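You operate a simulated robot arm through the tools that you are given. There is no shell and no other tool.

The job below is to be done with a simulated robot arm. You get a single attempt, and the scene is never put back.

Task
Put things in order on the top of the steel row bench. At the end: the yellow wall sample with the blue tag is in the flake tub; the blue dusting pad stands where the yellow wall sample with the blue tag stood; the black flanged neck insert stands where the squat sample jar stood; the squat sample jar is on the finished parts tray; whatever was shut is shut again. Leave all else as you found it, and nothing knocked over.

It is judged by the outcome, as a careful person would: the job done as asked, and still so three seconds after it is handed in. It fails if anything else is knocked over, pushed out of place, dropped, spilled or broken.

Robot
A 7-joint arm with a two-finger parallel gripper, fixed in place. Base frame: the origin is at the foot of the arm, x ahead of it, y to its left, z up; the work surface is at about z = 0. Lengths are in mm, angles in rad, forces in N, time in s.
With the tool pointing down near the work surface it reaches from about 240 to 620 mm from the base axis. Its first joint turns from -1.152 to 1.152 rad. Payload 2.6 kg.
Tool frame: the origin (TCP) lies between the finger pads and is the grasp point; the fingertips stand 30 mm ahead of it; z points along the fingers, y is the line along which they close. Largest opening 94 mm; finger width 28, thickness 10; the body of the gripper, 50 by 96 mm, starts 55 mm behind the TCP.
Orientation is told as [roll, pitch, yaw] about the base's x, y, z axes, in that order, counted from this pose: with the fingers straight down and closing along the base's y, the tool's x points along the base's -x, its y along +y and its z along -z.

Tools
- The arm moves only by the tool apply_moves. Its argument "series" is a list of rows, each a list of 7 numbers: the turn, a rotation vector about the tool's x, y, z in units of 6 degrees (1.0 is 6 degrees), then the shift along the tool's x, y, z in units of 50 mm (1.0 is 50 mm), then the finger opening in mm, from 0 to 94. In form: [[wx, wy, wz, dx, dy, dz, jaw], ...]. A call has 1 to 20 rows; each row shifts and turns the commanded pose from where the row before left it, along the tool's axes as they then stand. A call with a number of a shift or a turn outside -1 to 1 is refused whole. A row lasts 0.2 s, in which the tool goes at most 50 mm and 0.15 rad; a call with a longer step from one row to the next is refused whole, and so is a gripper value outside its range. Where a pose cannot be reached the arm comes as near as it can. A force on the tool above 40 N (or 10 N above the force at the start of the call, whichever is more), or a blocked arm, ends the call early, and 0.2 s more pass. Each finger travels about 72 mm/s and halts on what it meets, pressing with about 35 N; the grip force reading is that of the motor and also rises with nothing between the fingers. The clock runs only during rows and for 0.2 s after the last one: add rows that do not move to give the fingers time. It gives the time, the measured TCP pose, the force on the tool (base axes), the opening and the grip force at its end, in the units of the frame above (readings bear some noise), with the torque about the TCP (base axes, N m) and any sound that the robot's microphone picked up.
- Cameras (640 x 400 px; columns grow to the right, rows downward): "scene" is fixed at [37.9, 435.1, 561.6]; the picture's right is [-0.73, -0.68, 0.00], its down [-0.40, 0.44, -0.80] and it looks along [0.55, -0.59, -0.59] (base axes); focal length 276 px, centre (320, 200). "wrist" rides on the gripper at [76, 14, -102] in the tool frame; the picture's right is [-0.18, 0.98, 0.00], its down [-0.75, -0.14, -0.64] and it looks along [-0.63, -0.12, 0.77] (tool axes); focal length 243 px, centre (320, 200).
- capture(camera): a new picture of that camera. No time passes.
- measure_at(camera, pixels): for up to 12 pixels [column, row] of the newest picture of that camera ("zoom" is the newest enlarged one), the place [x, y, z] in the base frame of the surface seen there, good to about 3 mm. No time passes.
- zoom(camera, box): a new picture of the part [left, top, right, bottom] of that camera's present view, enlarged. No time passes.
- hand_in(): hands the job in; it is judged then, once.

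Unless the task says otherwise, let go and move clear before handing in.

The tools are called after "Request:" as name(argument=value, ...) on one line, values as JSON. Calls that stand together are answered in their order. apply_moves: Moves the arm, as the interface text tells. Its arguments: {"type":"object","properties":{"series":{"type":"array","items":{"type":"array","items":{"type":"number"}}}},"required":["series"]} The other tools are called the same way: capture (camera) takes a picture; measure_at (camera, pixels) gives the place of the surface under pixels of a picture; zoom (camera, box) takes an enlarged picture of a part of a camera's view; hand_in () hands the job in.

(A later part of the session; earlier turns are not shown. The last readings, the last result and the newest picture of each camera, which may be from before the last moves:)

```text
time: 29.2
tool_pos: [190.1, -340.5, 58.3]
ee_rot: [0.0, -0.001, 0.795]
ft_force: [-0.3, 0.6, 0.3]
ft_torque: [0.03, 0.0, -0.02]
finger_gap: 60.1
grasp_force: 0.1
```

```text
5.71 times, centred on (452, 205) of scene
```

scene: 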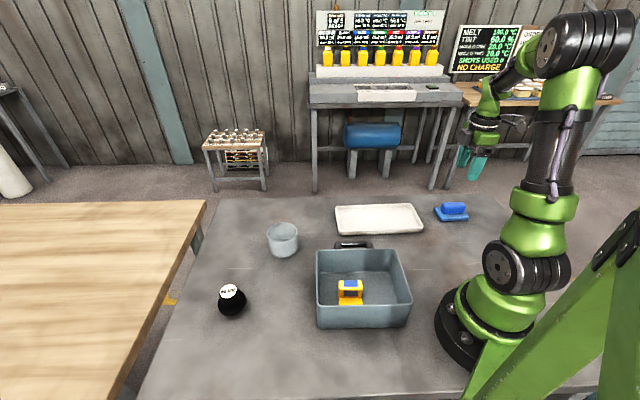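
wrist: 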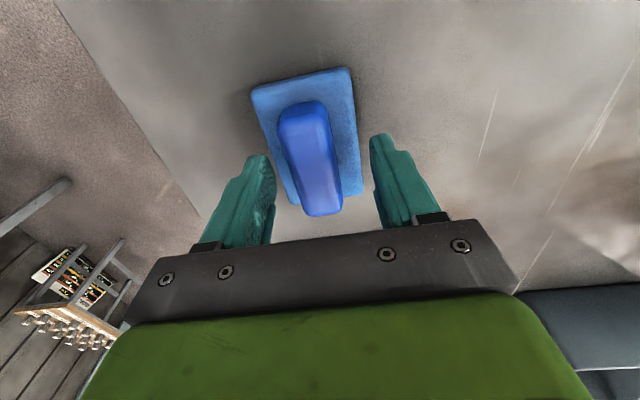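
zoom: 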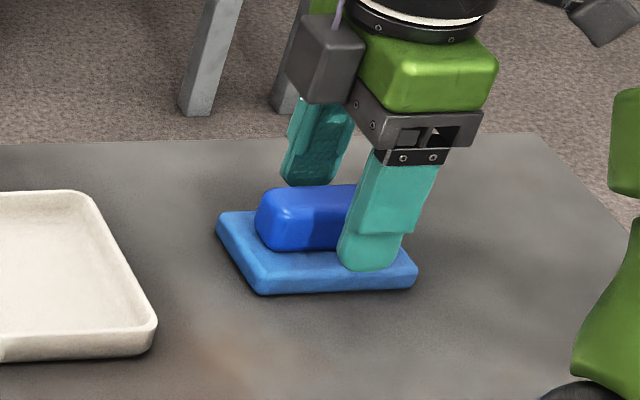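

The fingers straddle the handle. I'll verify centring with measurements before the final lowering.

Request:
measure_at(camera="wrist", pixels=[[283, 120], [325, 110], [303, 207], [340, 205], [298, 110], [320, 205], [308, 155], [288, 150], [332, 150], [255, 95], [347, 72], [360, 190]])

```text
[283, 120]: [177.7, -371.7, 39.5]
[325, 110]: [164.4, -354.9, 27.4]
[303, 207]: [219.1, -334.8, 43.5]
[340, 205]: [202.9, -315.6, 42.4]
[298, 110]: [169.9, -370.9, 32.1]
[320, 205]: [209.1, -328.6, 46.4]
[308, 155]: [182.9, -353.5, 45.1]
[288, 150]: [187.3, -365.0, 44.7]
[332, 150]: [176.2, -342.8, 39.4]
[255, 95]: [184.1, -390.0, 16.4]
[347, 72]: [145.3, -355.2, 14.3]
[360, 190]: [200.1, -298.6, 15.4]
```

The tool axis is about 3–4 mm off the handle centre at (191,-344). I'll correct that, lower to z about 49 and close.

Request:
apply_moves(series=[[0, 0, 0, 0.042, -0.062, 0, 60], [0, 0, 0, 0, 0, 0.1, 56], [0, 0, 0, 0, 0, 0.08, 50], [0, 0, 0, 0, 0, 0, 40], [0, 0, 0, 0, 0, 0, 30], [0, 0, 0, 0, 0, 0, 20], [0, 0, 0, 0, 0, 0, 10], [0, 0, 0, 0, 0, 0, 0], [0, 0, 0, 0, 0, 0, 0]])

Request:
capture(camera="wrist")

Request:
zoom(camera="scene", box=[412, 170, 492, 240])

```text
time: 31.2
tool_pos: [192.5, -345.7, 48.3]
ee_rot: [0.0, 0.001, 0.793]
ft_force: [0.8, 0.0, -0.3]
ft_torque: [-0.05, 0.0, -0.01]
finger_gap: 31.0
grasp_force: 35.2
```

```text
taken
```

wrist: 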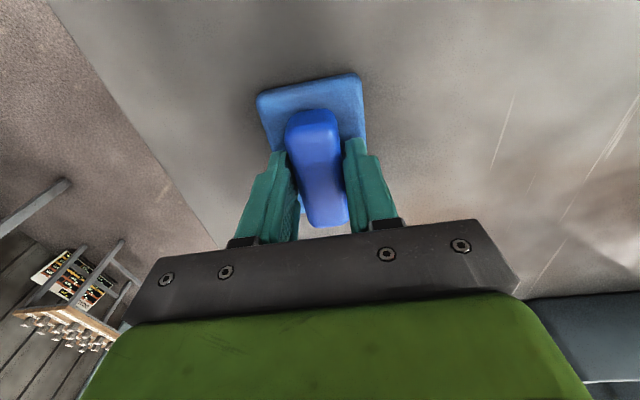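

```text
5.71 times, centred on (452, 205) of scene
```

zoom: 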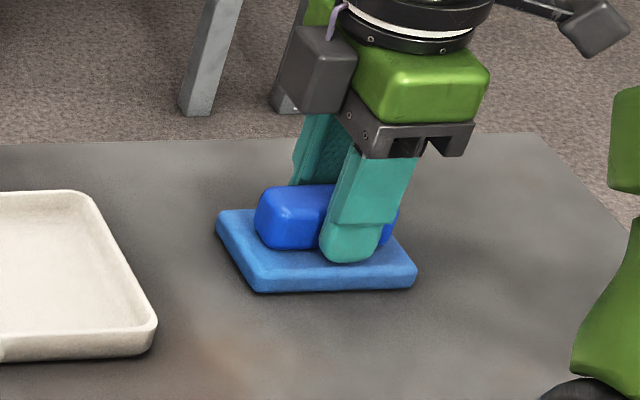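

The grip is at 31 mm on the handle's middle. I'll lift slowly a little and check.

Request:
apply_moves(series=[[0, 0, 0, 0, 0, -0.06, 0], [0, 0, 0, 0, 0, -0.1, 0], [0, 0, 0, 0, 0, -0.15, 0], [0, 0, 0, 0, 0, -0.15, 0], [0, 0, 0, 0, 0, -0.1, 0], [0, 0, 0, 0, 0, 0, 0]])

Request:
capture(camera="wrist")

Request:
zoom(camera="scene", box=[412, 170, 492, 240])

```text
time: 32.6
tool_pos: [193.2, -346.3, 76.4]
ee_rot: [0.001, -0.001, 0.796]
ft_force: [-0.1, 0.0, -0.6]
ft_torque: [0.01, 0.01, -0.02]
finger_gap: 31.3
grasp_force: 35.4
```

```text
taken
```

wrist: 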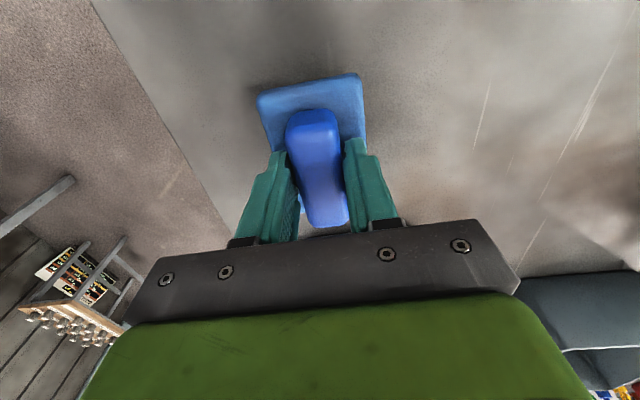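

```text
5.71 times, centred on (452, 205) of scene
```

zoom: 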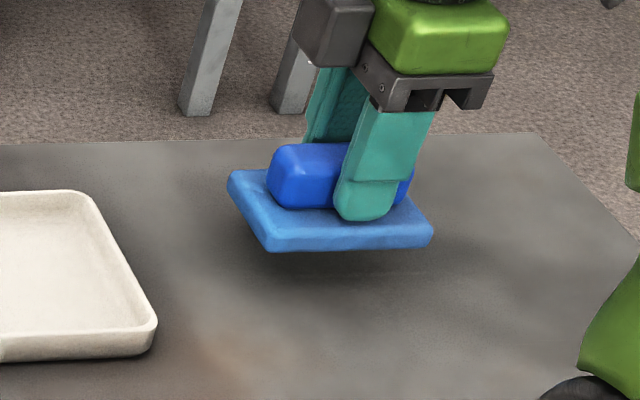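

The pad is held level. I'll raise it well clear and then swing around in an arc to the yellow sample's old spot.

Request:
apply_moves(series=[[0, 0, 0, 0, 0, -0.2, 0], [0, 0, 0, 0, 0, -0.35, 0], [0, 0, 0, 0, 0, -0.45, 0], [0, 0, 0, 0, 0, -0.45, 0], [0, 0, 0, 0, 0, -0.45, 0], [0, 0, 0, 0, 0, -0.25, 0], [0, 0, 0, 0, 0, -0.1, 0], [0, 0, 0, 0, 0, 0, 0], [0, 0, 0, -0.25, 0.05, 0, 0], [0, 0, 0, -0.55, 0.11, 0, 0], [0, 0, 0, -0.55, 0.11, 0, 0], [0, 0, 0, -0.55, 0.11, 0, 0], [0, 0, 0, -0.55, 0.11, 0, 0], [0, 0, 0, -0.55, 0.11, 0, 0], [0, 0, 0, -0.3, 0.06, 0, 0], [0, 0, 0, 0, 0, 0, 0]])

Request:
apply_moves(series=[[0, 0, 0, -0.269, 0.144, 0, 0], [0, 0, 0, -0.538, 0.288, 0, 0], [0, 0, 0, -0.538, 0.288, 0, 0], [0, 0, 0, -0.538, 0.288, 0, 0], [0, 0, 0, -0.538, 0.288, 0, 0], [0, 0, 0, -0.538, 0.288, 0, 0], [0, 0, 0, -0.538, 0.288, 0, 0], [0, 0, 0, -0.45, 0.34, 0, 0], [0, 0, 0, -0.393, 0.456, 0, 0], [0, 0, 0, -0.393, 0.456, 0, 0], [0, 0, 0, -0.393, 0.456, 0, 0], [0, 0, 0, -0.393, 0.456, 0, 0], [0, 0, 0, -0.393, 0.456, 0, 0], [0, 0, 0, -0.2, 0.23, 0, 0], [0, 0, 0, 0, 0, 0, 0]])

Request:
capture(camera="scene")

```text
time: 36.0
tool_pos: [284.0, -206.8, 187.4]
ee_rot: [0.002, -0.002, 0.793]
ft_force: [-0.4, 0.3, -0.4]
ft_torque: [-0.02, 0.01, 0.0]
finger_gap: 27.1
grasp_force: 34.6
```

```text
time: 39.2
tool_pos: [331.3, 181.0, 189.3]
ee_rot: [0.0, 0.0, 0.793]
ft_force: [1.1, -0.2, -0.6]
ft_torque: [0.0, -0.03, -0.01]
finger_gap: 26.8
grasp_force: 35.2
```

```text
taken
```

scene: 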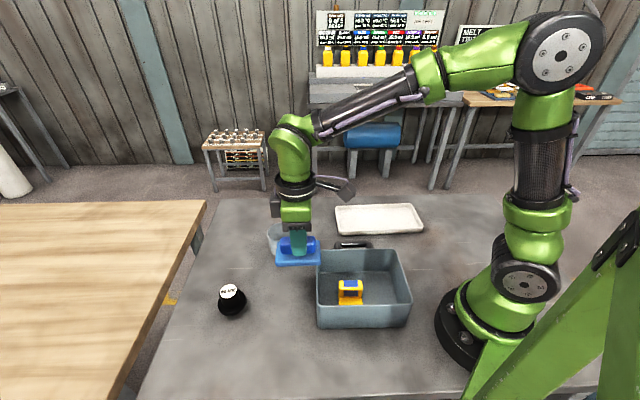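

The gap dropped from 31 to 27 mm during the swing, so the pad may have shifted in the grip. I'll look before doing anything else.

Request:
capture(camera="wrist")

Request:
zoom(camera="scene", box=[250, 200, 340, 280])

Request:
zoom(camera="wrist", box=[240, 60, 400, 250])

```text
taken
```

wrist: 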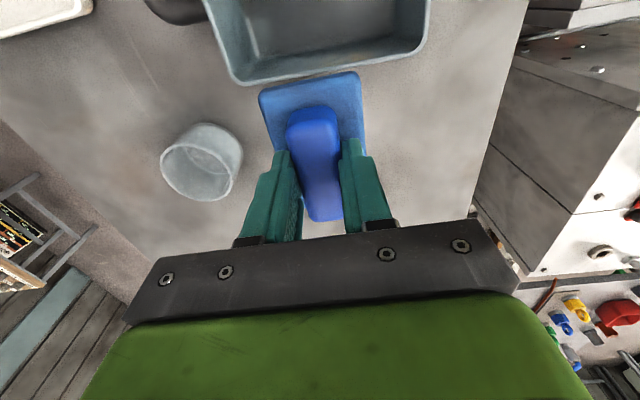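

```text
5.00 times, centred on (295, 240) of scene
```

zoom: 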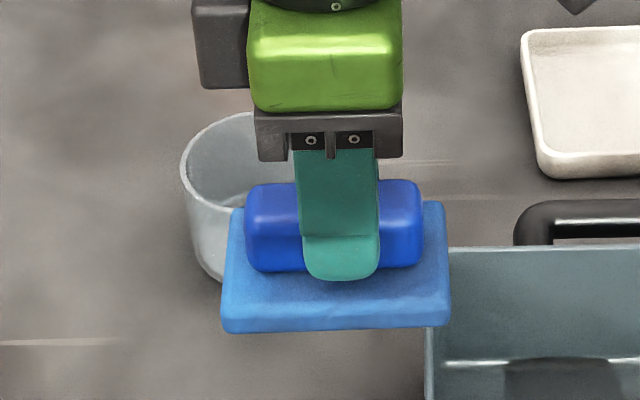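

```text
2.11 times, centred on (320, 155) of wrist
```

zoom: 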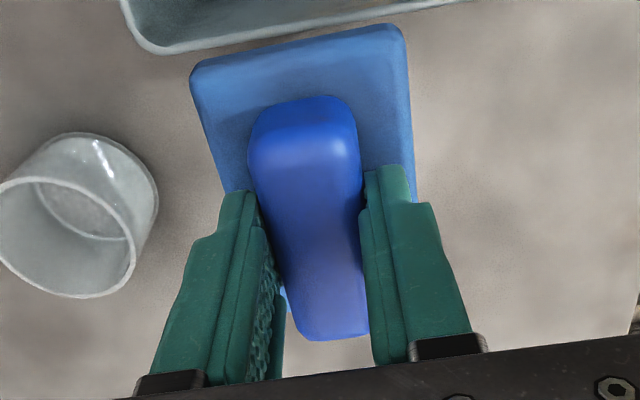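

Request:
measure_at(camera="wrist", pixels=[[315, 150], [320, 175], [324, 205], [312, 125], [275, 95], [350, 85], [280, 120], [358, 120]])

Request:
measure_at(camera="scene", pixels=[[283, 239], [310, 239], [278, 262], [312, 260], [296, 260], [286, 247]])

```text
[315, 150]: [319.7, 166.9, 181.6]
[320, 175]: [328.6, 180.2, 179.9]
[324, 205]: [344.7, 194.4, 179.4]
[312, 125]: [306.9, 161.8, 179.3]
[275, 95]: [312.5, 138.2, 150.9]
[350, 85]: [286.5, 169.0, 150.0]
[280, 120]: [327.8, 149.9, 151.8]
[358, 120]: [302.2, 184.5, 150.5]
```

```text
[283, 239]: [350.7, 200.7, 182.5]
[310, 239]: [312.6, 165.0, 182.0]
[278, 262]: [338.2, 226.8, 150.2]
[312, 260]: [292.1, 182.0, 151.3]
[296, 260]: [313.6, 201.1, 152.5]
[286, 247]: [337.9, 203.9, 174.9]
```

The pad slipped about 7 mm down the tapered handle but is level and now steady. I'll go on to the spot with gentle accelerations and check the gap.

Request:
apply_moves(series=[[0, 0, 0, -0.033, 0.076, 0, 0], [0, 0, 0, -0.065, 0.153, 0, 0], [0, 0, 0, -0.098, 0.229, 0, 0], [0, 0, 0, -0.119, 0.28, 0, 0], [0, 0, 0, -0.13, 0.306, 0, 0], [0, 0, 0, -0.13, 0.306, 0, 0], [0, 0, 0, -0.13, 0.306, 0, 0], [0, 0, 0, -0.119, 0.28, 0, 0], [0, 0, 0, -0.098, 0.229, 0, 0], [0, 0, 0, -0.087, 0.204, 0, 0], [0, 0, 0, -0.054, 0.127, 0, 0], [0, 0, 0, -0.022, 0.051, 0, 0], [0, 0, -0.1, 0, 0, 0, 0], [0, 0, -0.25, 0, 0, 0, 0], [0, 0, -0.3, 0, 0, 0, 0], [0, 0, -0.3, 0, 0, 0, 0], [0, 0, -0.3, 0, 0, 0, 0], [0, 0, -0.15, 0, 0, 0, 0], [0, 0, -0.05, 0, 0, 0, 0], [0, 0, 0, 0, 0, 0, 0]])

Request:
capture(camera="wrist")

Request:
capture(camera="scene")

```text
time: 43.4
tool_pos: [278.7, 305.0, 187.8]
ee_rot: [0.001, -0.001, 0.947]
ft_force: [0.4, 0.4, -0.6]
ft_torque: [0.04, -0.04, 0.02]
finger_gap: 27.0
grasp_force: 34.5
```

```text
taken
```

wrist: 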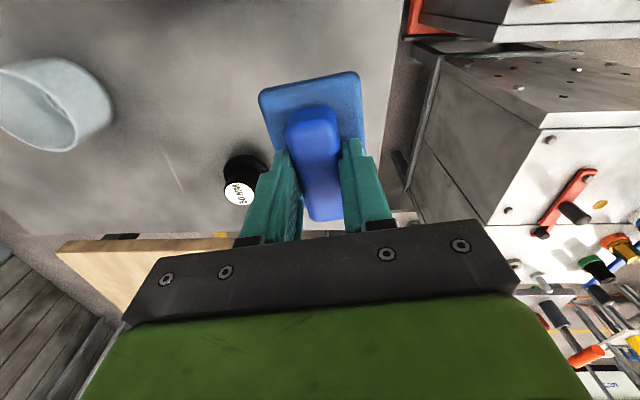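

```text
taken
```

scene: 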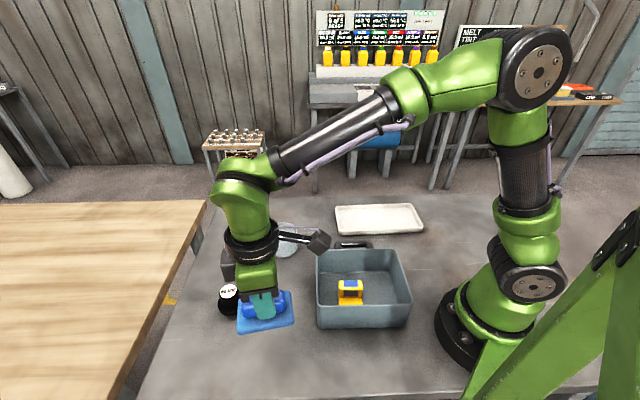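

Steady at 27 mm. I'll lower gently to a few millimetres above the bench and measure the pad's corners.

Request:
apply_moves(series=[[0, 0, 0, 0, 0, 0.05, 0], [0, 0, 0, 0, 0, 0.12, 0], [0, 0, 0, 0, 0, 0.2, 0], [0, 0, 0, 0, 0, 0.25, 0], [0, 0, 0, 0, 0, 0.28, 0], [0, 0, 0, 0, 0, 0.28, 0], [0, 0, 0, 0, 0, 0.28, 0], [0, 0, 0, 0, 0, 0.28, 0], [0, 0, 0, 0, 0, 0.25, 0], [0, 0, 0, 0, 0, 0.2, 0], [0, 0, 0, 0, 0, 0.15, 0], [0, 0, 0, 0, 0, 0.08, 0], [0, 0, 0, 0, 0, 0.03, 0], [0, 0, 0, 0, 0, 0, 0]])

Request:
capture(camera="wrist")

Request:
zoom(camera="scene", box=[210, 270, 340, 390])

Request:
measure_at(camera="wrist", pixels=[[265, 96], [353, 77], [362, 150], [275, 130], [315, 150], [322, 200], [400, 150], [230, 100]])

```text
time: 46.4
tool_pos: [277.2, 304.9, 67.2]
ee_rot: [0.001, 0.001, 0.947]
ft_force: [0.3, 1.1, -0.8]
ft_torque: [0.01, -0.01, -0.06]
finger_gap: 26.8
grasp_force: 34.8
```

```text
taken
```

wrist: 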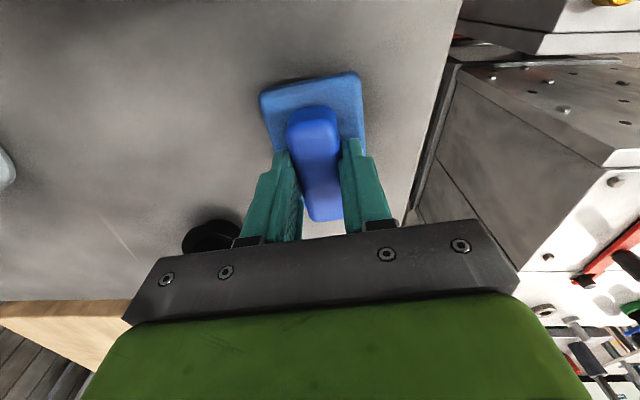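

```text
3.33 times, centred on (275, 330) of scene
```

zoom: 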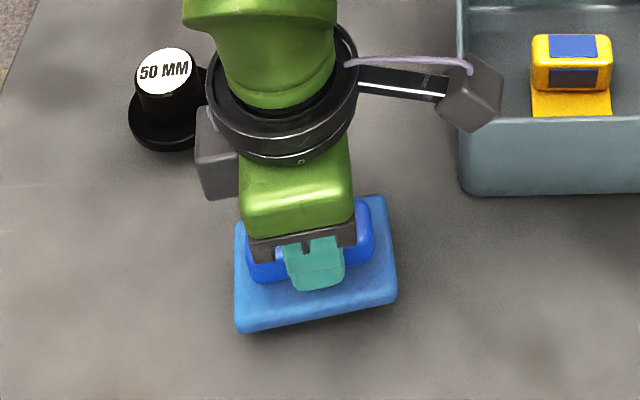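

```text
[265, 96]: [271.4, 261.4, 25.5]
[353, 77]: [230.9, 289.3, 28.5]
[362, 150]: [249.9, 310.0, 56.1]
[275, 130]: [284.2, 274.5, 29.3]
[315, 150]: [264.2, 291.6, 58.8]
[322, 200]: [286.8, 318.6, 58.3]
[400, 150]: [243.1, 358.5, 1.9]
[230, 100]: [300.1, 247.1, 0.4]
```

Request:
measure_at(camera="zoom", pixels=[[239, 318], [394, 287], [382, 203], [240, 230], [320, 310], [310, 330], [390, 245], [237, 270]])

```text
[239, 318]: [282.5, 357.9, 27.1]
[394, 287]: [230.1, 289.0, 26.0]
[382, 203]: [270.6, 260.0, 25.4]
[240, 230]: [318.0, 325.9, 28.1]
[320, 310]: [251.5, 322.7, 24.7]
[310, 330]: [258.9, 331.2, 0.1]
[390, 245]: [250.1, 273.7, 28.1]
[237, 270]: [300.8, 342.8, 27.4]
```

The pad's centre is at (275,308) and needs about +3 mm in x. Its base is roughly 12 mm up. I'll correct and lower to touch.

Request:
apply_moves(series=[[0, 0, 0, -0.044, -0.034, 0, 0], [0, 0, 0, 0, 0, 0.06, 0], [0, 0, 0, 0, 0, 0.08, 0], [0, 0, 0, 0, 0, 0.04, 0], [0, 0, 0, 0, 0, 0.02, 0], [0, 0, 0, 0, 0, 0.0, 0]])

Request:
zoom(camera="scene", box=[210, 270, 340, 390])

Request:
measure_at(camera="zoom", pixels=[[239, 330], [390, 297], [380, 216], [240, 242], [320, 320]])

```text
time: 47.8
tool_pos: [280.6, 307.3, 56.8]
ee_rot: [0.0, -0.002, 0.947]
ft_force: [-0.7, 0.0, -0.6]
ft_torque: [-0.02, 0.0, 0.01]
finger_gap: 26.8
grasp_force: 34.9
```

```text
3.33 times, centred on (275, 330) of scene
```

zoom: 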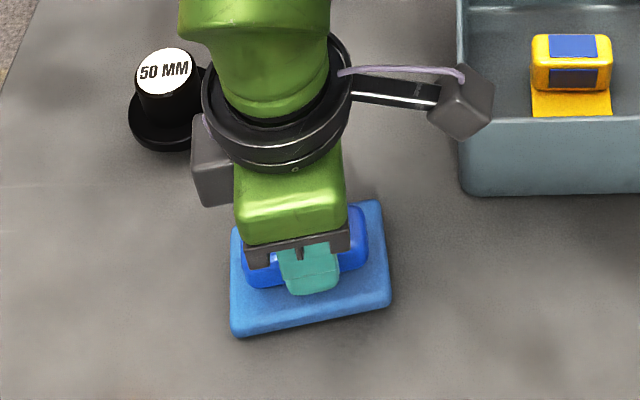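

```text
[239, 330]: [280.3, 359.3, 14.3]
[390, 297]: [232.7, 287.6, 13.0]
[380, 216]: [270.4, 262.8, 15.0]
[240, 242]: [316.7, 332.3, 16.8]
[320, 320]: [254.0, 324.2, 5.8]
```

The base is about at bench level now. I'll ease down to contact.

Request:
apply_moves(series=[[0, 0, 0, 0, 0, 0.02, 0], [0, 0, 0, 0, 0, 0.02, 0], [0, 0, 0, 0, 0, 0, 0]])

Request:
zoom(camera="scene", box=[240, 300, 310, 380])

```text
time: 48.6
tool_pos: [280.5, 305.5, 54.2]
ee_rot: [0.0, 0.0, 0.946]
ft_force: [0.5, -0.4, -0.4]
ft_torque: [-0.02, -0.01, 0.05]
finger_gap: 26.9
grasp_force: 35.0
```

```text
5.00 times, centred on (275, 340) of scene
```

zoom: 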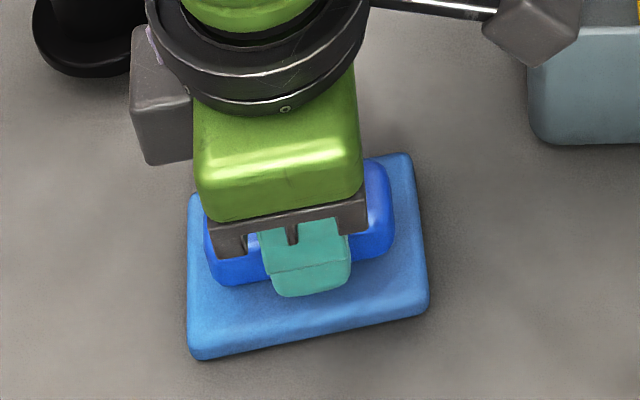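

Request:
apply_moves(series=[[0, 0, 0, 0, 0, 0.015, 0], [0, 0, 0, 0, 0, 0.015, 0], [0, 0, 0, 0, 0, 0, 0]])

Request:
measure_at(camera="zoom", pixels=[[195, 348], [422, 303], [408, 162], [194, 204], [300, 320]])

```text
time: 49.4
tool_pos: [280.8, 306.3, 54.3]
ee_rot: [0.001, -0.003, 0.944]
ft_force: [-3.1, -7.1, 21.1]
ft_torque: [-0.38, 0.29, 0.05]
finger_gap: 27.1
grasp_force: 35.0
```

```text
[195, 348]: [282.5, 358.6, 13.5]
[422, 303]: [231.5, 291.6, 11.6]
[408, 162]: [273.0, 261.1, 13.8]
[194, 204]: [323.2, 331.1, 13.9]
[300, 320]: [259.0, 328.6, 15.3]
```

The pad touches the bench (21 N) with its centre at about (278,311). I'll relax, open and rise.

Request:
apply_moves(series=[[0, 0, 0, 0, 0, -0.02, 0], [0, 0, 0, 0, 0, 0, 30], [0, 0, 0, 0, 0, 0, 44], [0, 0, 0, 0, 0, 0, 56], [0, 0, 0, 0, 0, 0, 56], [0, 0, 0, 0, 0, -0.3, 56], [0, 0, 0, 0, 0, -0.6, 56], [0, 0, 0, 0, 0, -0.8, 56], [0, 0, 0, 0, 0, -0.8, 56], [0, 0, 0, 0, 0, -0.3, 56], [0, 0, 0, 0, 0, 0, 56]])

Request:
capture(camera="wrist")

Request:
zoom(camera="scene", box=[200, 200, 440, 380])

```text
time: 51.8
tool_pos: [279.1, 306.2, 194.2]
ee_rot: [0.002, 0.0, 0.944]
ft_force: [0.1, 0.0, 0.3]
ft_torque: [0.01, -0.01, -0.02]
finger_gap: 56.0
grasp_force: 0.0
```

```text
taken
```

wrist: 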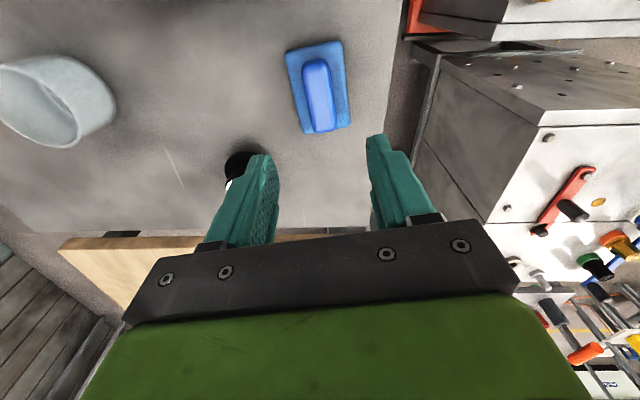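

```text
2.22 times, centred on (320, 290) of scene
```

zoom: 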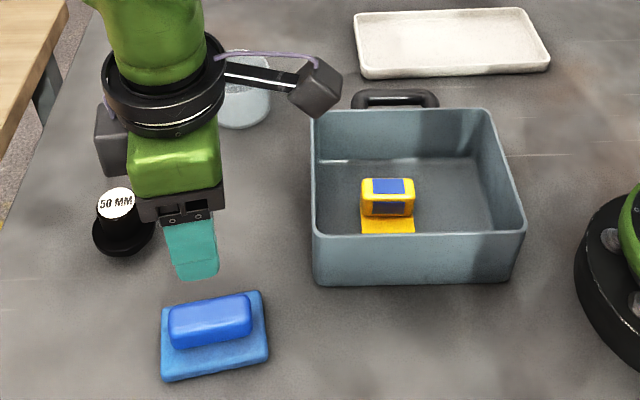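

The pad stands in place, and the sample remains in the tub. Next is the jar at (283,239); I'll go over it with the fingers fully open.

Request:
apply_moves(series=[[0, 0, 0, 0.1055, -0.694, 0, 94], [0, 0, 0, 0.1055, -0.694, 0, 94], [0, 0, 0, 0.1055, -0.694, 0, 94], [0, 0, 0, 0.1055, -0.694, 0, 94], [0, 0, 0, 0.1055, -0.694, 0, 94], [0, 0, 0, 0.1055, -0.694, 0, 94], [0, 0, 0, 0.1055, -0.694, 0, 94], [0, 0, 0, 0.1055, -0.694, 0, 94], [0, 0, 0.89, 0, 0, 0, 94], [0, 0, 0.89, 0, 0, 0, 94], [0, 0, 0.89, 0, 0, 0, 94], [0, 0, 0.89, 0, 0, 0, 94], [0, 0, 0.89, 0, 0, 0, 94], [0, 0, 0.89, 0, 0, 0, 94], [0, 0, 0.89, 0, 0, 0, 94], [0, 0, 0.89, 0, 0, 0, 94], [0, 0, 0, 0, 0, 0, 94]])

Request:
capture(camera="wrist")

Request:
capture(camera="scene")

```text
time: 55.4
tool_pos: [481.1, 109.0, 193.2]
ee_rot: [0.001, 0.0, 0.199]
ft_force: [0.2, 0.5, 0.9]
ft_torque: [-0.02, 0.02, 0.03]
finger_gap: 94.1
grasp_force: 0.0
```

```text
taken
```

wrist: 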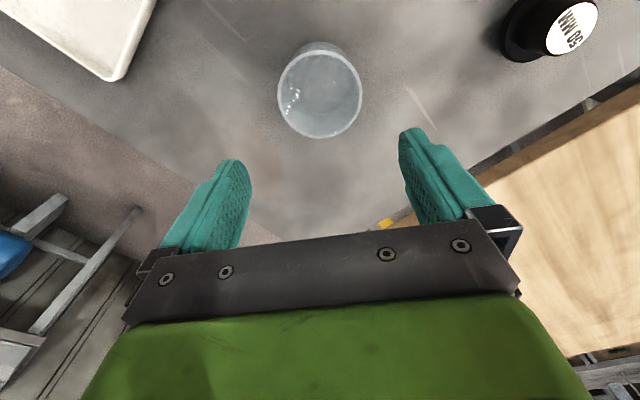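

```text
taken
```

scene: 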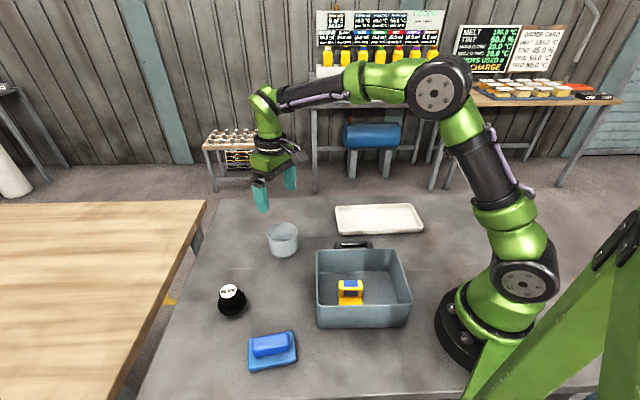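

The jar's rim is at (320,95) in the wrist view. I'll zoom and measure its rim.

Request:
zoom(camera="wrist", box=[260, 30, 380, 150])

Request:
measure_at(camera="wrist", pixels=[[321, 136], [279, 95], [361, 95], [321, 53], [320, 95], [305, 45], [340, 48], [335, 90], [590, 200], [480, 165]])

```text
3.33 times, centred on (320, 90) of wrist
```

zoom: 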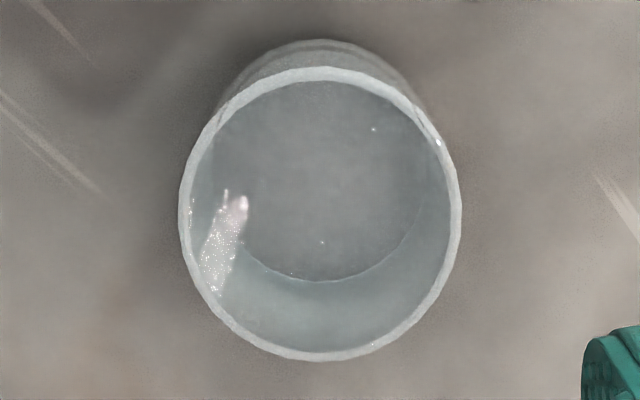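

```text
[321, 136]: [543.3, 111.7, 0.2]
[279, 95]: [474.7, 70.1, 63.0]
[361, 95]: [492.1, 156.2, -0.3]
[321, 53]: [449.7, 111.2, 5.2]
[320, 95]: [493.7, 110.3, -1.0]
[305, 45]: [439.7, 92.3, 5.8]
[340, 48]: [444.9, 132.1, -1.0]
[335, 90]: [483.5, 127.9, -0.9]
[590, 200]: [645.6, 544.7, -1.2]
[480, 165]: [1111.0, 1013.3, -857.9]
```

The jar is about 78 mm across, centred near (477,109), so there's roughly 8 mm clearance each side. I'll shift slightly and come down to just above the rim to confirm centring.

Request:
apply_moves(series=[[0, 0, 0, 0.08, 0, 0.3, 94], [0, 0, 0, 0, 0, 0.5, 94], [0, 0, 0, 0, 0, 0.5, 94], [0, 0, 0, 0, 0, 0.3, 94], [0, 0, 0, 0, 0, 0, 94], [0, 0, 0, 0, 0, 0, 94]])

Request:
capture(camera="wrist")

Request:
zoom(camera="scene", box=[230, 170, 340, 270])

```text
time: 56.8
tool_pos: [478.2, 108.0, 113.7]
ee_rot: [0.001, 0.0, 0.201]
ft_force: [-0.4, -0.7, 0.2]
ft_torque: [-0.02, -0.01, 0.03]
finger_gap: 94.2
grasp_force: 0.0
```

```text
taken
```

wrist: 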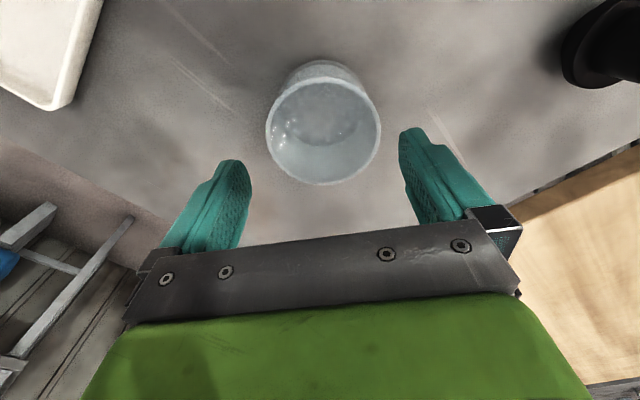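

```text
4.00 times, centred on (285, 220) of scene
```

zoom: 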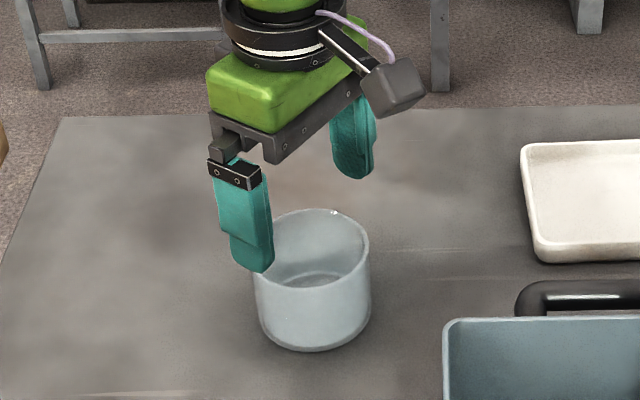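

The jar is about 2–3 mm to the +y side of my tool axis and a few millimetres nearer the base. I'll correct and go down with the fingers either side.

Request:
apply_moves(series=[[0, 0, 0, 0.06, 0.05, 0, 94], [0, 0, 0, 0, 0, 0.3, 94], [0, 0, 0, 0, 0, 0.4, 94], [0, 0, 0, 0, 0, 0.4, 94], [0, 0, 0, 0, 0, 0.3, 94], [0, 0, 0, 0, 0, 0.1, 94], [0, 0, 0, 0, 0, 0, 94], [0, 0, 0, 0, 0, 0, 94]])

Request:
capture(camera="wrist")

Request:
zoom(camera="scene", box=[230, 180, 340, 280])

```text
time: 58.6
tool_pos: [473.1, 109.3, 38.0]
ee_rot: [-0.002, 0.0, 0.2]
ft_force: [0.8, -0.4, 0.9]
ft_torque: [-0.02, 0.01, -0.02]
finger_gap: 94.0
grasp_force: 0.1
```

```text
taken
```

wrist: 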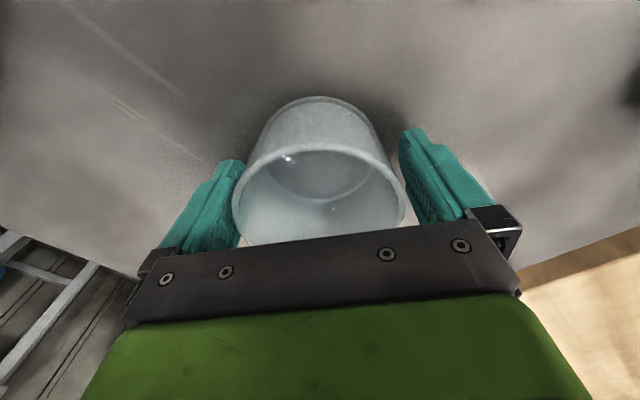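

```text
4.00 times, centred on (285, 230) of scene
```

zoom: 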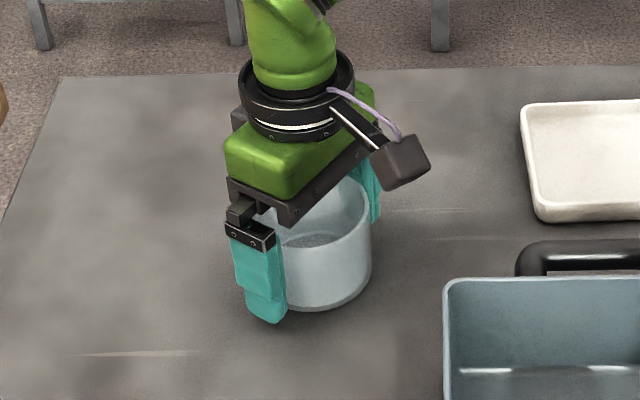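

The jar sits centred between the fingers within about a millimetre, with the tips near z 8. I'll close slowly.

Request:
apply_moves(series=[[0, 0, 0, 0, 0, 0, 88], [0, 0, 0, 0, 0, 0, 82], [0, 0, 0, 0, 0, 0, 76], [0, 0, 0, 0, 0, 0, 72], [0, 0, 0, 0, 0, 0, 66], [0, 0, 0, 0, 0, 0, 60], [0, 0, 0, 0, 0, 0, 60]])

Request:
capture(camera="wrist")

Request:
zoom(camera="scene", box=[230, 180, 340, 280])

```text
time: 60.2
tool_pos: [475.2, 111.0, 38.9]
ee_rot: [0.001, -0.001, 0.2]
ft_force: [-0.1, -0.4, 0.4]
ft_torque: [-0.01, 0.0, 0.01]
finger_gap: 86.1
grasp_force: 34.6
```

```text
taken
```

wrist: 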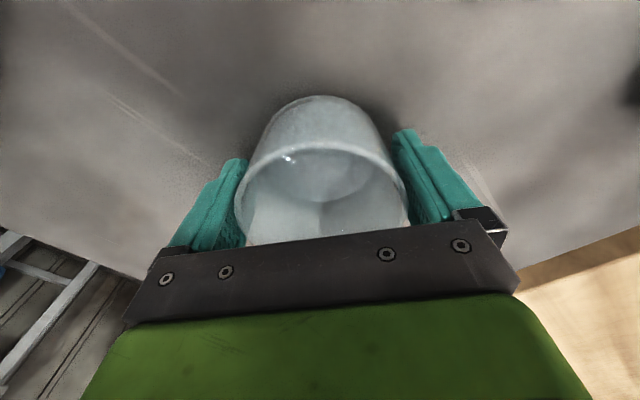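

```text
4.00 times, centred on (285, 230) of scene
```

zoom: 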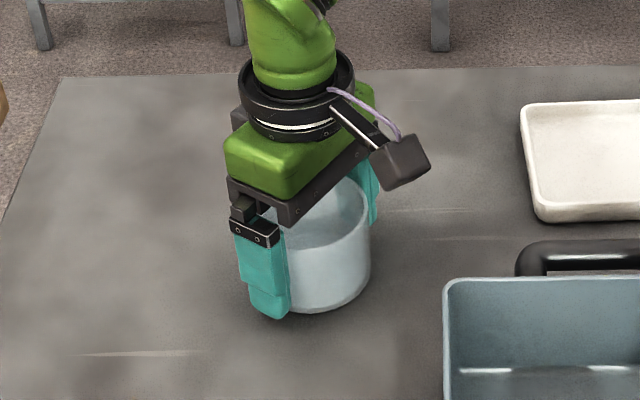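

It closed at 86 mm with 35 N. I'll lift a few millimetres slowly to test the hold.

Request:
apply_moves(series=[[0, 0, 0, 0, 0, -0.04, 60], [0, 0, 0, 0, 0, -0.08, 60], [0, 0, 0, 0, 0, -0.1, 60], [0, 0, 0, 0, 0, -0.08, 60], [0, 0, 0, 0, 0, 0, 60]])

Request:
capture(camera="wrist")

Request:
zoom(camera="scene", box=[230, 180, 340, 280])

```text
time: 61.4
tool_pos: [472.8, 111.6, 53.4]
ee_rot: [0.001, -0.001, 0.202]
ft_force: [0.0, 0.1, -0.3]
ft_torque: [0.02, -0.01, -0.02]
finger_gap: 85.8
grasp_force: 35.0
```

```text
taken
```

wrist: 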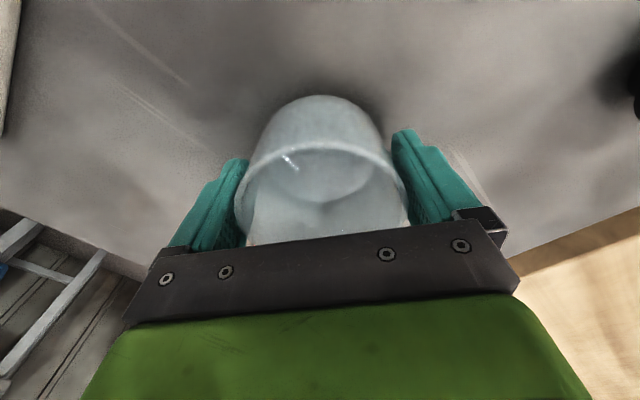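

```text
4.00 times, centred on (285, 230) of scene
```

zoom: 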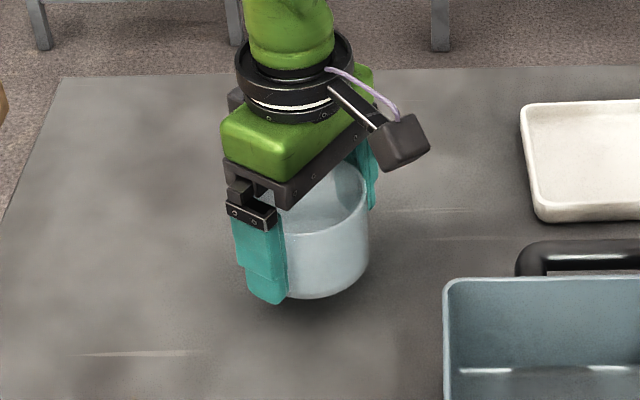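

The jar is off the bench and level, with its shadow beneath. I'll lift on gently and measure the tray for the drop spot.

Request:
apply_moves(series=[[0, 0, 0, 0, 0, -0.08, 60], [0, 0, 0, 0, 0, -0.15, 60], [0, 0, 0, 0, 0, -0.2, 60], [0, 0, 0, 0, 0, -0.25, 60], [0, 0, 0, 0, 0, -0.25, 60], [0, 0, 0, 0, 0, -0.25, 60], [0, 0, 0, 0, 0, -0.2, 60], [0, 0, 0, 0, 0, -0.12, 60], [0, 0, 0, 0, 0, -0.05, 60], [0, 0, 0, 0, 0, 0, 60]])

Request:
capture(camera="wrist")

Request:
capture(camera="scene")

Request:
measure_at(camera="scene", pixels=[[337, 208], [416, 206], [421, 229], [341, 232], [378, 219], [345, 212], [410, 211], [413, 224], [350, 226], [360, 219], [396, 219], [380, 231]])

```text
time: 63.6
tool_pos: [474.7, 112.5, 130.4]
ee_rot: [0.0, 0.0, 0.199]
ft_force: [0.1, -0.5, -0.8]
ft_torque: [-0.02, -0.03, 0.01]
finger_gap: 85.7
grasp_force: 34.6
```

```text
taken
```

wrist: 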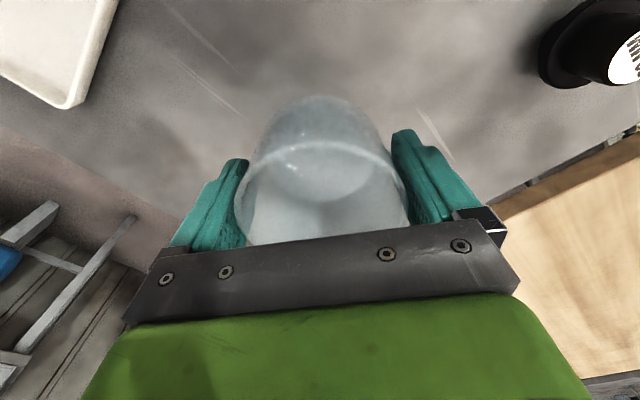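

```text
taken
```

scene: 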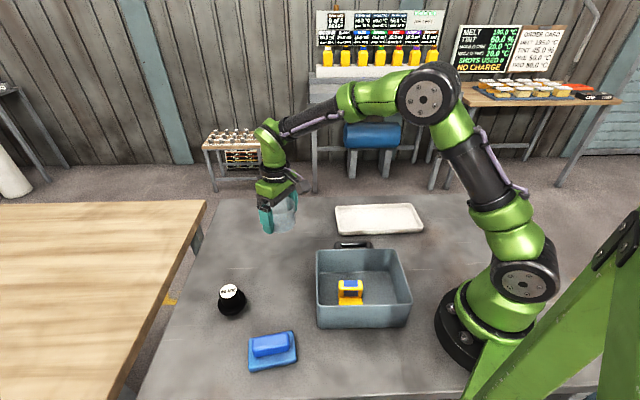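

```text
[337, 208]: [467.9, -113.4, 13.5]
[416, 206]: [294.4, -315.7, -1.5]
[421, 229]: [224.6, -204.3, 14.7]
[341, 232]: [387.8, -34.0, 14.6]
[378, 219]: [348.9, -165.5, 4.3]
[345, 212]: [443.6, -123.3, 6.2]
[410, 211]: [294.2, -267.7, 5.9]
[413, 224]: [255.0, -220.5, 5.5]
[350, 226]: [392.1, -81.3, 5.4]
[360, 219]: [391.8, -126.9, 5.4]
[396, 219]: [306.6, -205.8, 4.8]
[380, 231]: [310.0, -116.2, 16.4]
```

The tray's floor is at z about 5, its rim at 16, and its centre is near (346,-160). I'll carry the jar there smoothly.

Request:
apply_moves(series=[[0, 0, 0, 0.072, -0.097, 0, 60], [0, 0, 0, 0.144, -0.194, 0, 60], [0, 0, 0, 0.217, -0.291, 0, 60], [0, 0, 0, 0.271, -0.364, 0, 60], [0, 0, 0, 0.289, -0.388, 0, 60], [0, 0, 0, 0.289, -0.388, 0, 60], [0, 0, 0, 0.289, -0.388, 0, 60], [0, 0, 0, 0.289, -0.388, 0, 60], [0, 0, 0, 0.289, -0.388, 0, 60], [0, 0, 0, 0.289, -0.388, 0, 60], [0, 0, 0, 0.289, -0.388, 0, 60], [0, 0, 0, 0.271, -0.364, 0, 60], [0, 0, 0, 0.217, -0.291, 0, 60], [0, 0, 0, 0.18, -0.242, 0, 60], [0, 0, 0, 0.144, -0.194, 0, 60], [0, 0, 0, 0.072, -0.097, 0, 60], [0, 0, 0, 0, 0, 0, 60]])

Request:
apply_moves(series=[[0, 0, 0.3, 0, 0, 0, 60], [0, 0, 0.6, 0, 0, 0, 60], [0, 0, 0.7, 0, 0, 0, 60], [0, 0, 0.7, 0, 0, 0, 60], [0, 0, 0.7, 0, 0, 0, 60], [0, 0, 0.7, 0, 0, 0, 60], [0, 0, 0.7, 0, 0, 0, 60], [0, 0, 0.7, 0, 0, 0, 60], [0, 0, 0.7, 0, 0, 0, 60], [0, 0, 0.7, 0, 0, 0, 60], [0, 0, 0.7, 0, 0, 0, 60], [0, 0, 0.7, 0, 0, 0, 60], [0, 0, 0.7, 0, 0, 0, 60], [0, 0, 0.5, 0, 0, 0, 60], [0, 0, 0.3, 0, 0, 0, 60], [0, 0, 0, 0, 0, 0, 60]])

Request:
capture(camera="wrist")

Request:
capture(camera="scene")

```text
time: 67.2
tool_pos: [344.8, -164.3, 131.1]
ee_rot: [0.0, 0.001, 0.2]
ft_force: [1.4, -0.3, -1.4]
ft_torque: [0.02, -0.01, 0.0]
finger_gap: 85.1
grasp_force: 35.3
```

```text
time: 70.6
tool_pos: [345.2, -162.2, 130.2]
ee_rot: [0.001, 0.001, -0.786]
ft_force: [-0.2, 0.8, -0.9]
ft_torque: [-0.01, 0.01, 0.03]
finger_gap: 85.1
grasp_force: 34.5
```

```text
taken
```

wrist: 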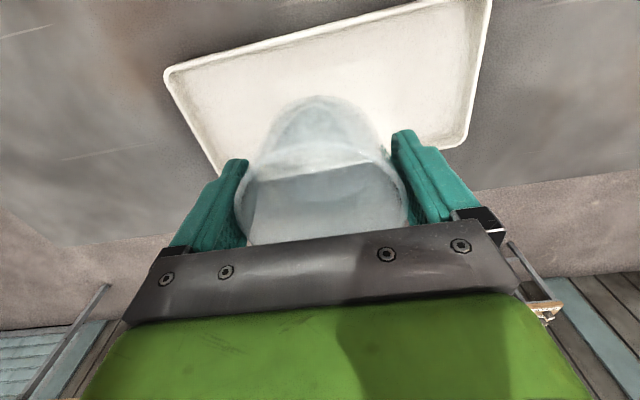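

```text
taken
```

scene: 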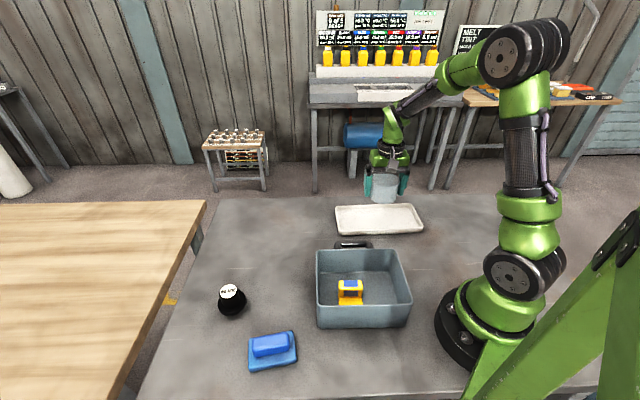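

The jar is over the tray and held at 85 mm. I'll lower gently to just above the floor.

Request:
apply_moves(series=[[0, 0, 0, 0, 0, 0.05, 60], [0, 0, 0, 0, 0, 0.12, 60], [0, 0, 0, 0, 0, 0.2, 60], [0, 0, 0, 0, 0, 0.22, 60], [0, 0, 0, 0, 0, 0.22, 60], [0, 0, 0, 0, 0, 0.22, 60], [0, 0, 0, 0, 0, 0.2, 60], [0, 0, 0, 0, 0, 0.15, 60], [0, 0, 0, 0, 0, 0.1, 60], [0, 0, 0, 0, 0, 0.05, 60], [0, 0, 0, 0, 0, 0, 60]])

Request:
zoom(camera="scene", box=[325, 170, 435, 250])

Request:
capture(camera="wrist")

```text
time: 73.0
tool_pos: [343.1, -163.1, 53.4]
ee_rot: [0.0, 0.001, -0.783]
ft_force: [0.6, -0.5, -1.0]
ft_torque: [0.01, 0.0, -0.02]
finger_gap: 84.7
grasp_force: 35.1
```

```text
5.00 times, centred on (380, 210) of scene
```

zoom: 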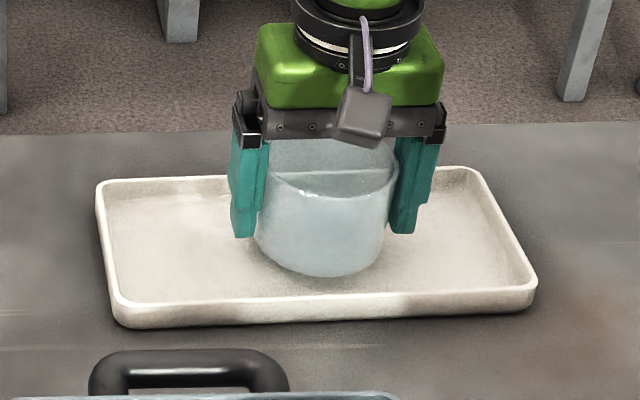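

```text
taken
```

wrist: 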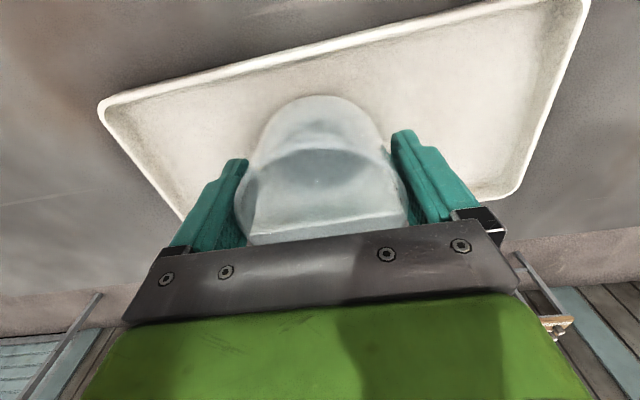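

Request:
zoom(camera="scene", box=[360, 185, 420, 235])

Request:
zoom(camera="wrist", box=[220, 80, 430, 250])

```text
8.00 times, centred on (390, 210) of scene
```

zoom: 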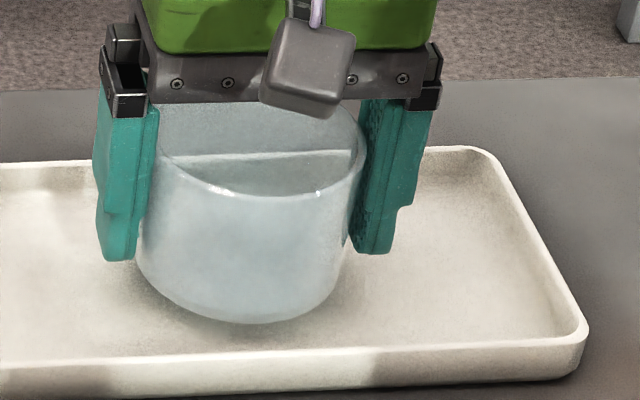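

```text
2.35 times, centred on (325, 165) of wrist
```

zoom: 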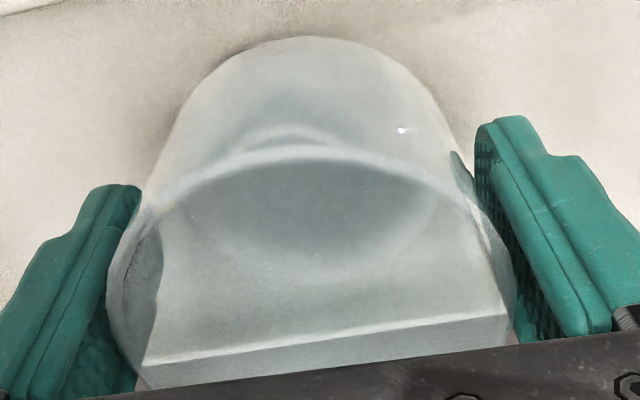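

The line across the jar is just the tray's far rim seen through the glass, and the jar is upright. I'll ease down to contact.

Request:
apply_moves(series=[[0, 0, 0, 0, 0, 0.04, 60], [0, 0, 0, 0, 0, 0.04, 60], [0, 0, 0, 0, 0, 0.03, 60], [0, 0, 0, 0, 0, 0.02, 60], [0, 0, 0, 0, 0, 0, 60]])

Request:
zoom(camera="scene", box=[360, 185, 420, 235])

```text
time: 74.2
tool_pos: [344.3, -162.1, 47.3]
ee_rot: [-0.001, 0.0, -0.784]
ft_force: [-1.0, 0.3, -0.5]
ft_torque: [0.01, 0.0, 0.0]
finger_gap: 85.1
grasp_force: 34.9
```

```text
8.00 times, centred on (390, 210) of scene
```

zoom: 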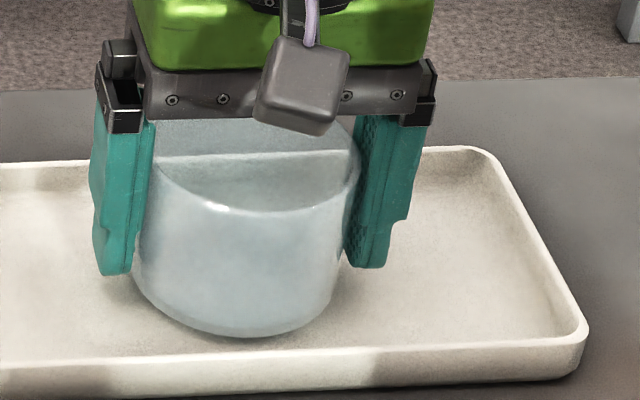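

Request:
apply_moves(series=[[0, 0, 0, 0, 0, 0.02, 60], [0, 0, 0, 0, 0, 0.02, 60], [0, 0, 0, 0, 0, 0.02, 60], [0, 0, 0, 0, 0, 0, 60]])

```text
time: 75.2
tool_pos: [344.4, -164.0, 44.6]
ee_rot: [0.001, -0.001, -0.782]
ft_force: [-0.4, 0.3, -0.9]
ft_torque: [0.0, 0.03, -0.01]
finger_gap: 84.9
grasp_force: 34.9
```

There's no contact yet at TCP z 44.6, so I'll continue in 1 mm steps.

Request:
apply_moves(series=[[0, 0, 0, 0, 0, 0.02, 60], [0, 0, 0, 0, 0, 0.02, 60], [0, 0, 0, 0, 0, 0, 60]])

Request:
zoom(camera="scene", box=[360, 185, 420, 235])

```text
time: 76.0
tool_pos: [345.4, -163.1, 43.7]
ee_rot: [0.0, 0.0, -0.785]
ft_force: [-0.8, 0.4, 8.5]
ft_torque: [0.09, 0.22, 0.02]
finger_gap: 84.7
grasp_force: 35.1
```

```text
8.00 times, centred on (390, 210) of scene
```

zoom: 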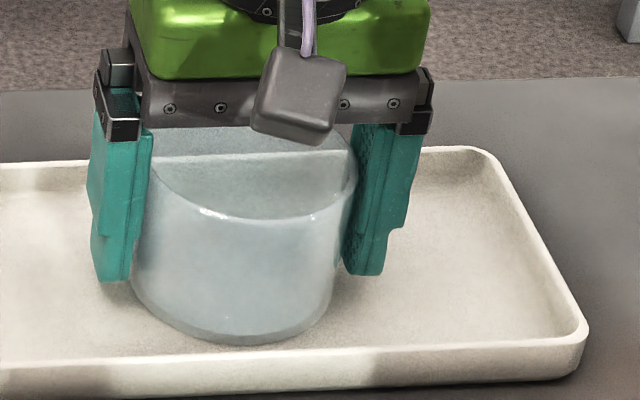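

The jar is seated with a light 8.5 N. I'll open fully and rise straight up, slowly at first.

Request:
apply_moves(series=[[0, 0, 0, 0, 0, 0, 86], [0, 0, 0, 0, 0, 0, 90], [0, 0, 0, 0, 0, 0, 94], [0, 0, 0, 0, 0, 0, 94], [0, 0, 0, 0, 0, 0, 94]])

Request:
capture(camera="wrist")

Request:
zoom(camera="scene", box=[360, 185, 420, 235])

```text
time: 77.2
tool_pos: [345.3, -162.3, 43.0]
ee_rot: [0.002, 0.0, -0.784]
ft_force: [-0.5, 0.3, -0.3]
ft_torque: [0.01, 0.01, 0.0]
finger_gap: 94.0
grasp_force: 0.3
```

```text
taken
```

wrist: 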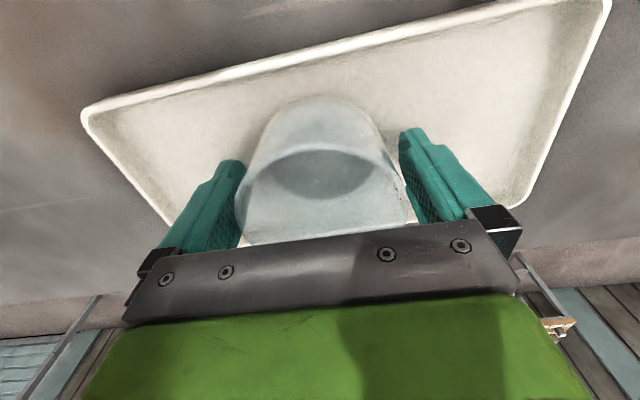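

```text
8.00 times, centred on (390, 210) of scene
```

zoom: 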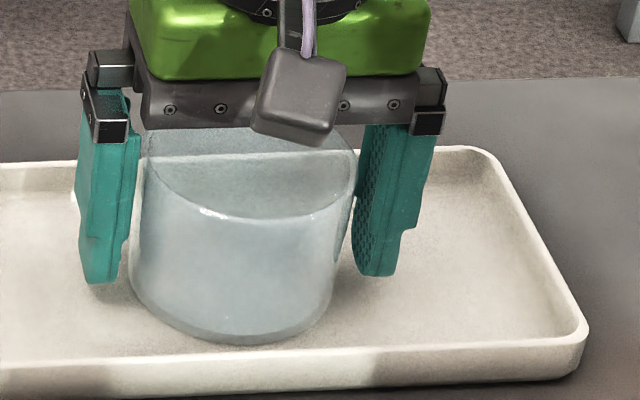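

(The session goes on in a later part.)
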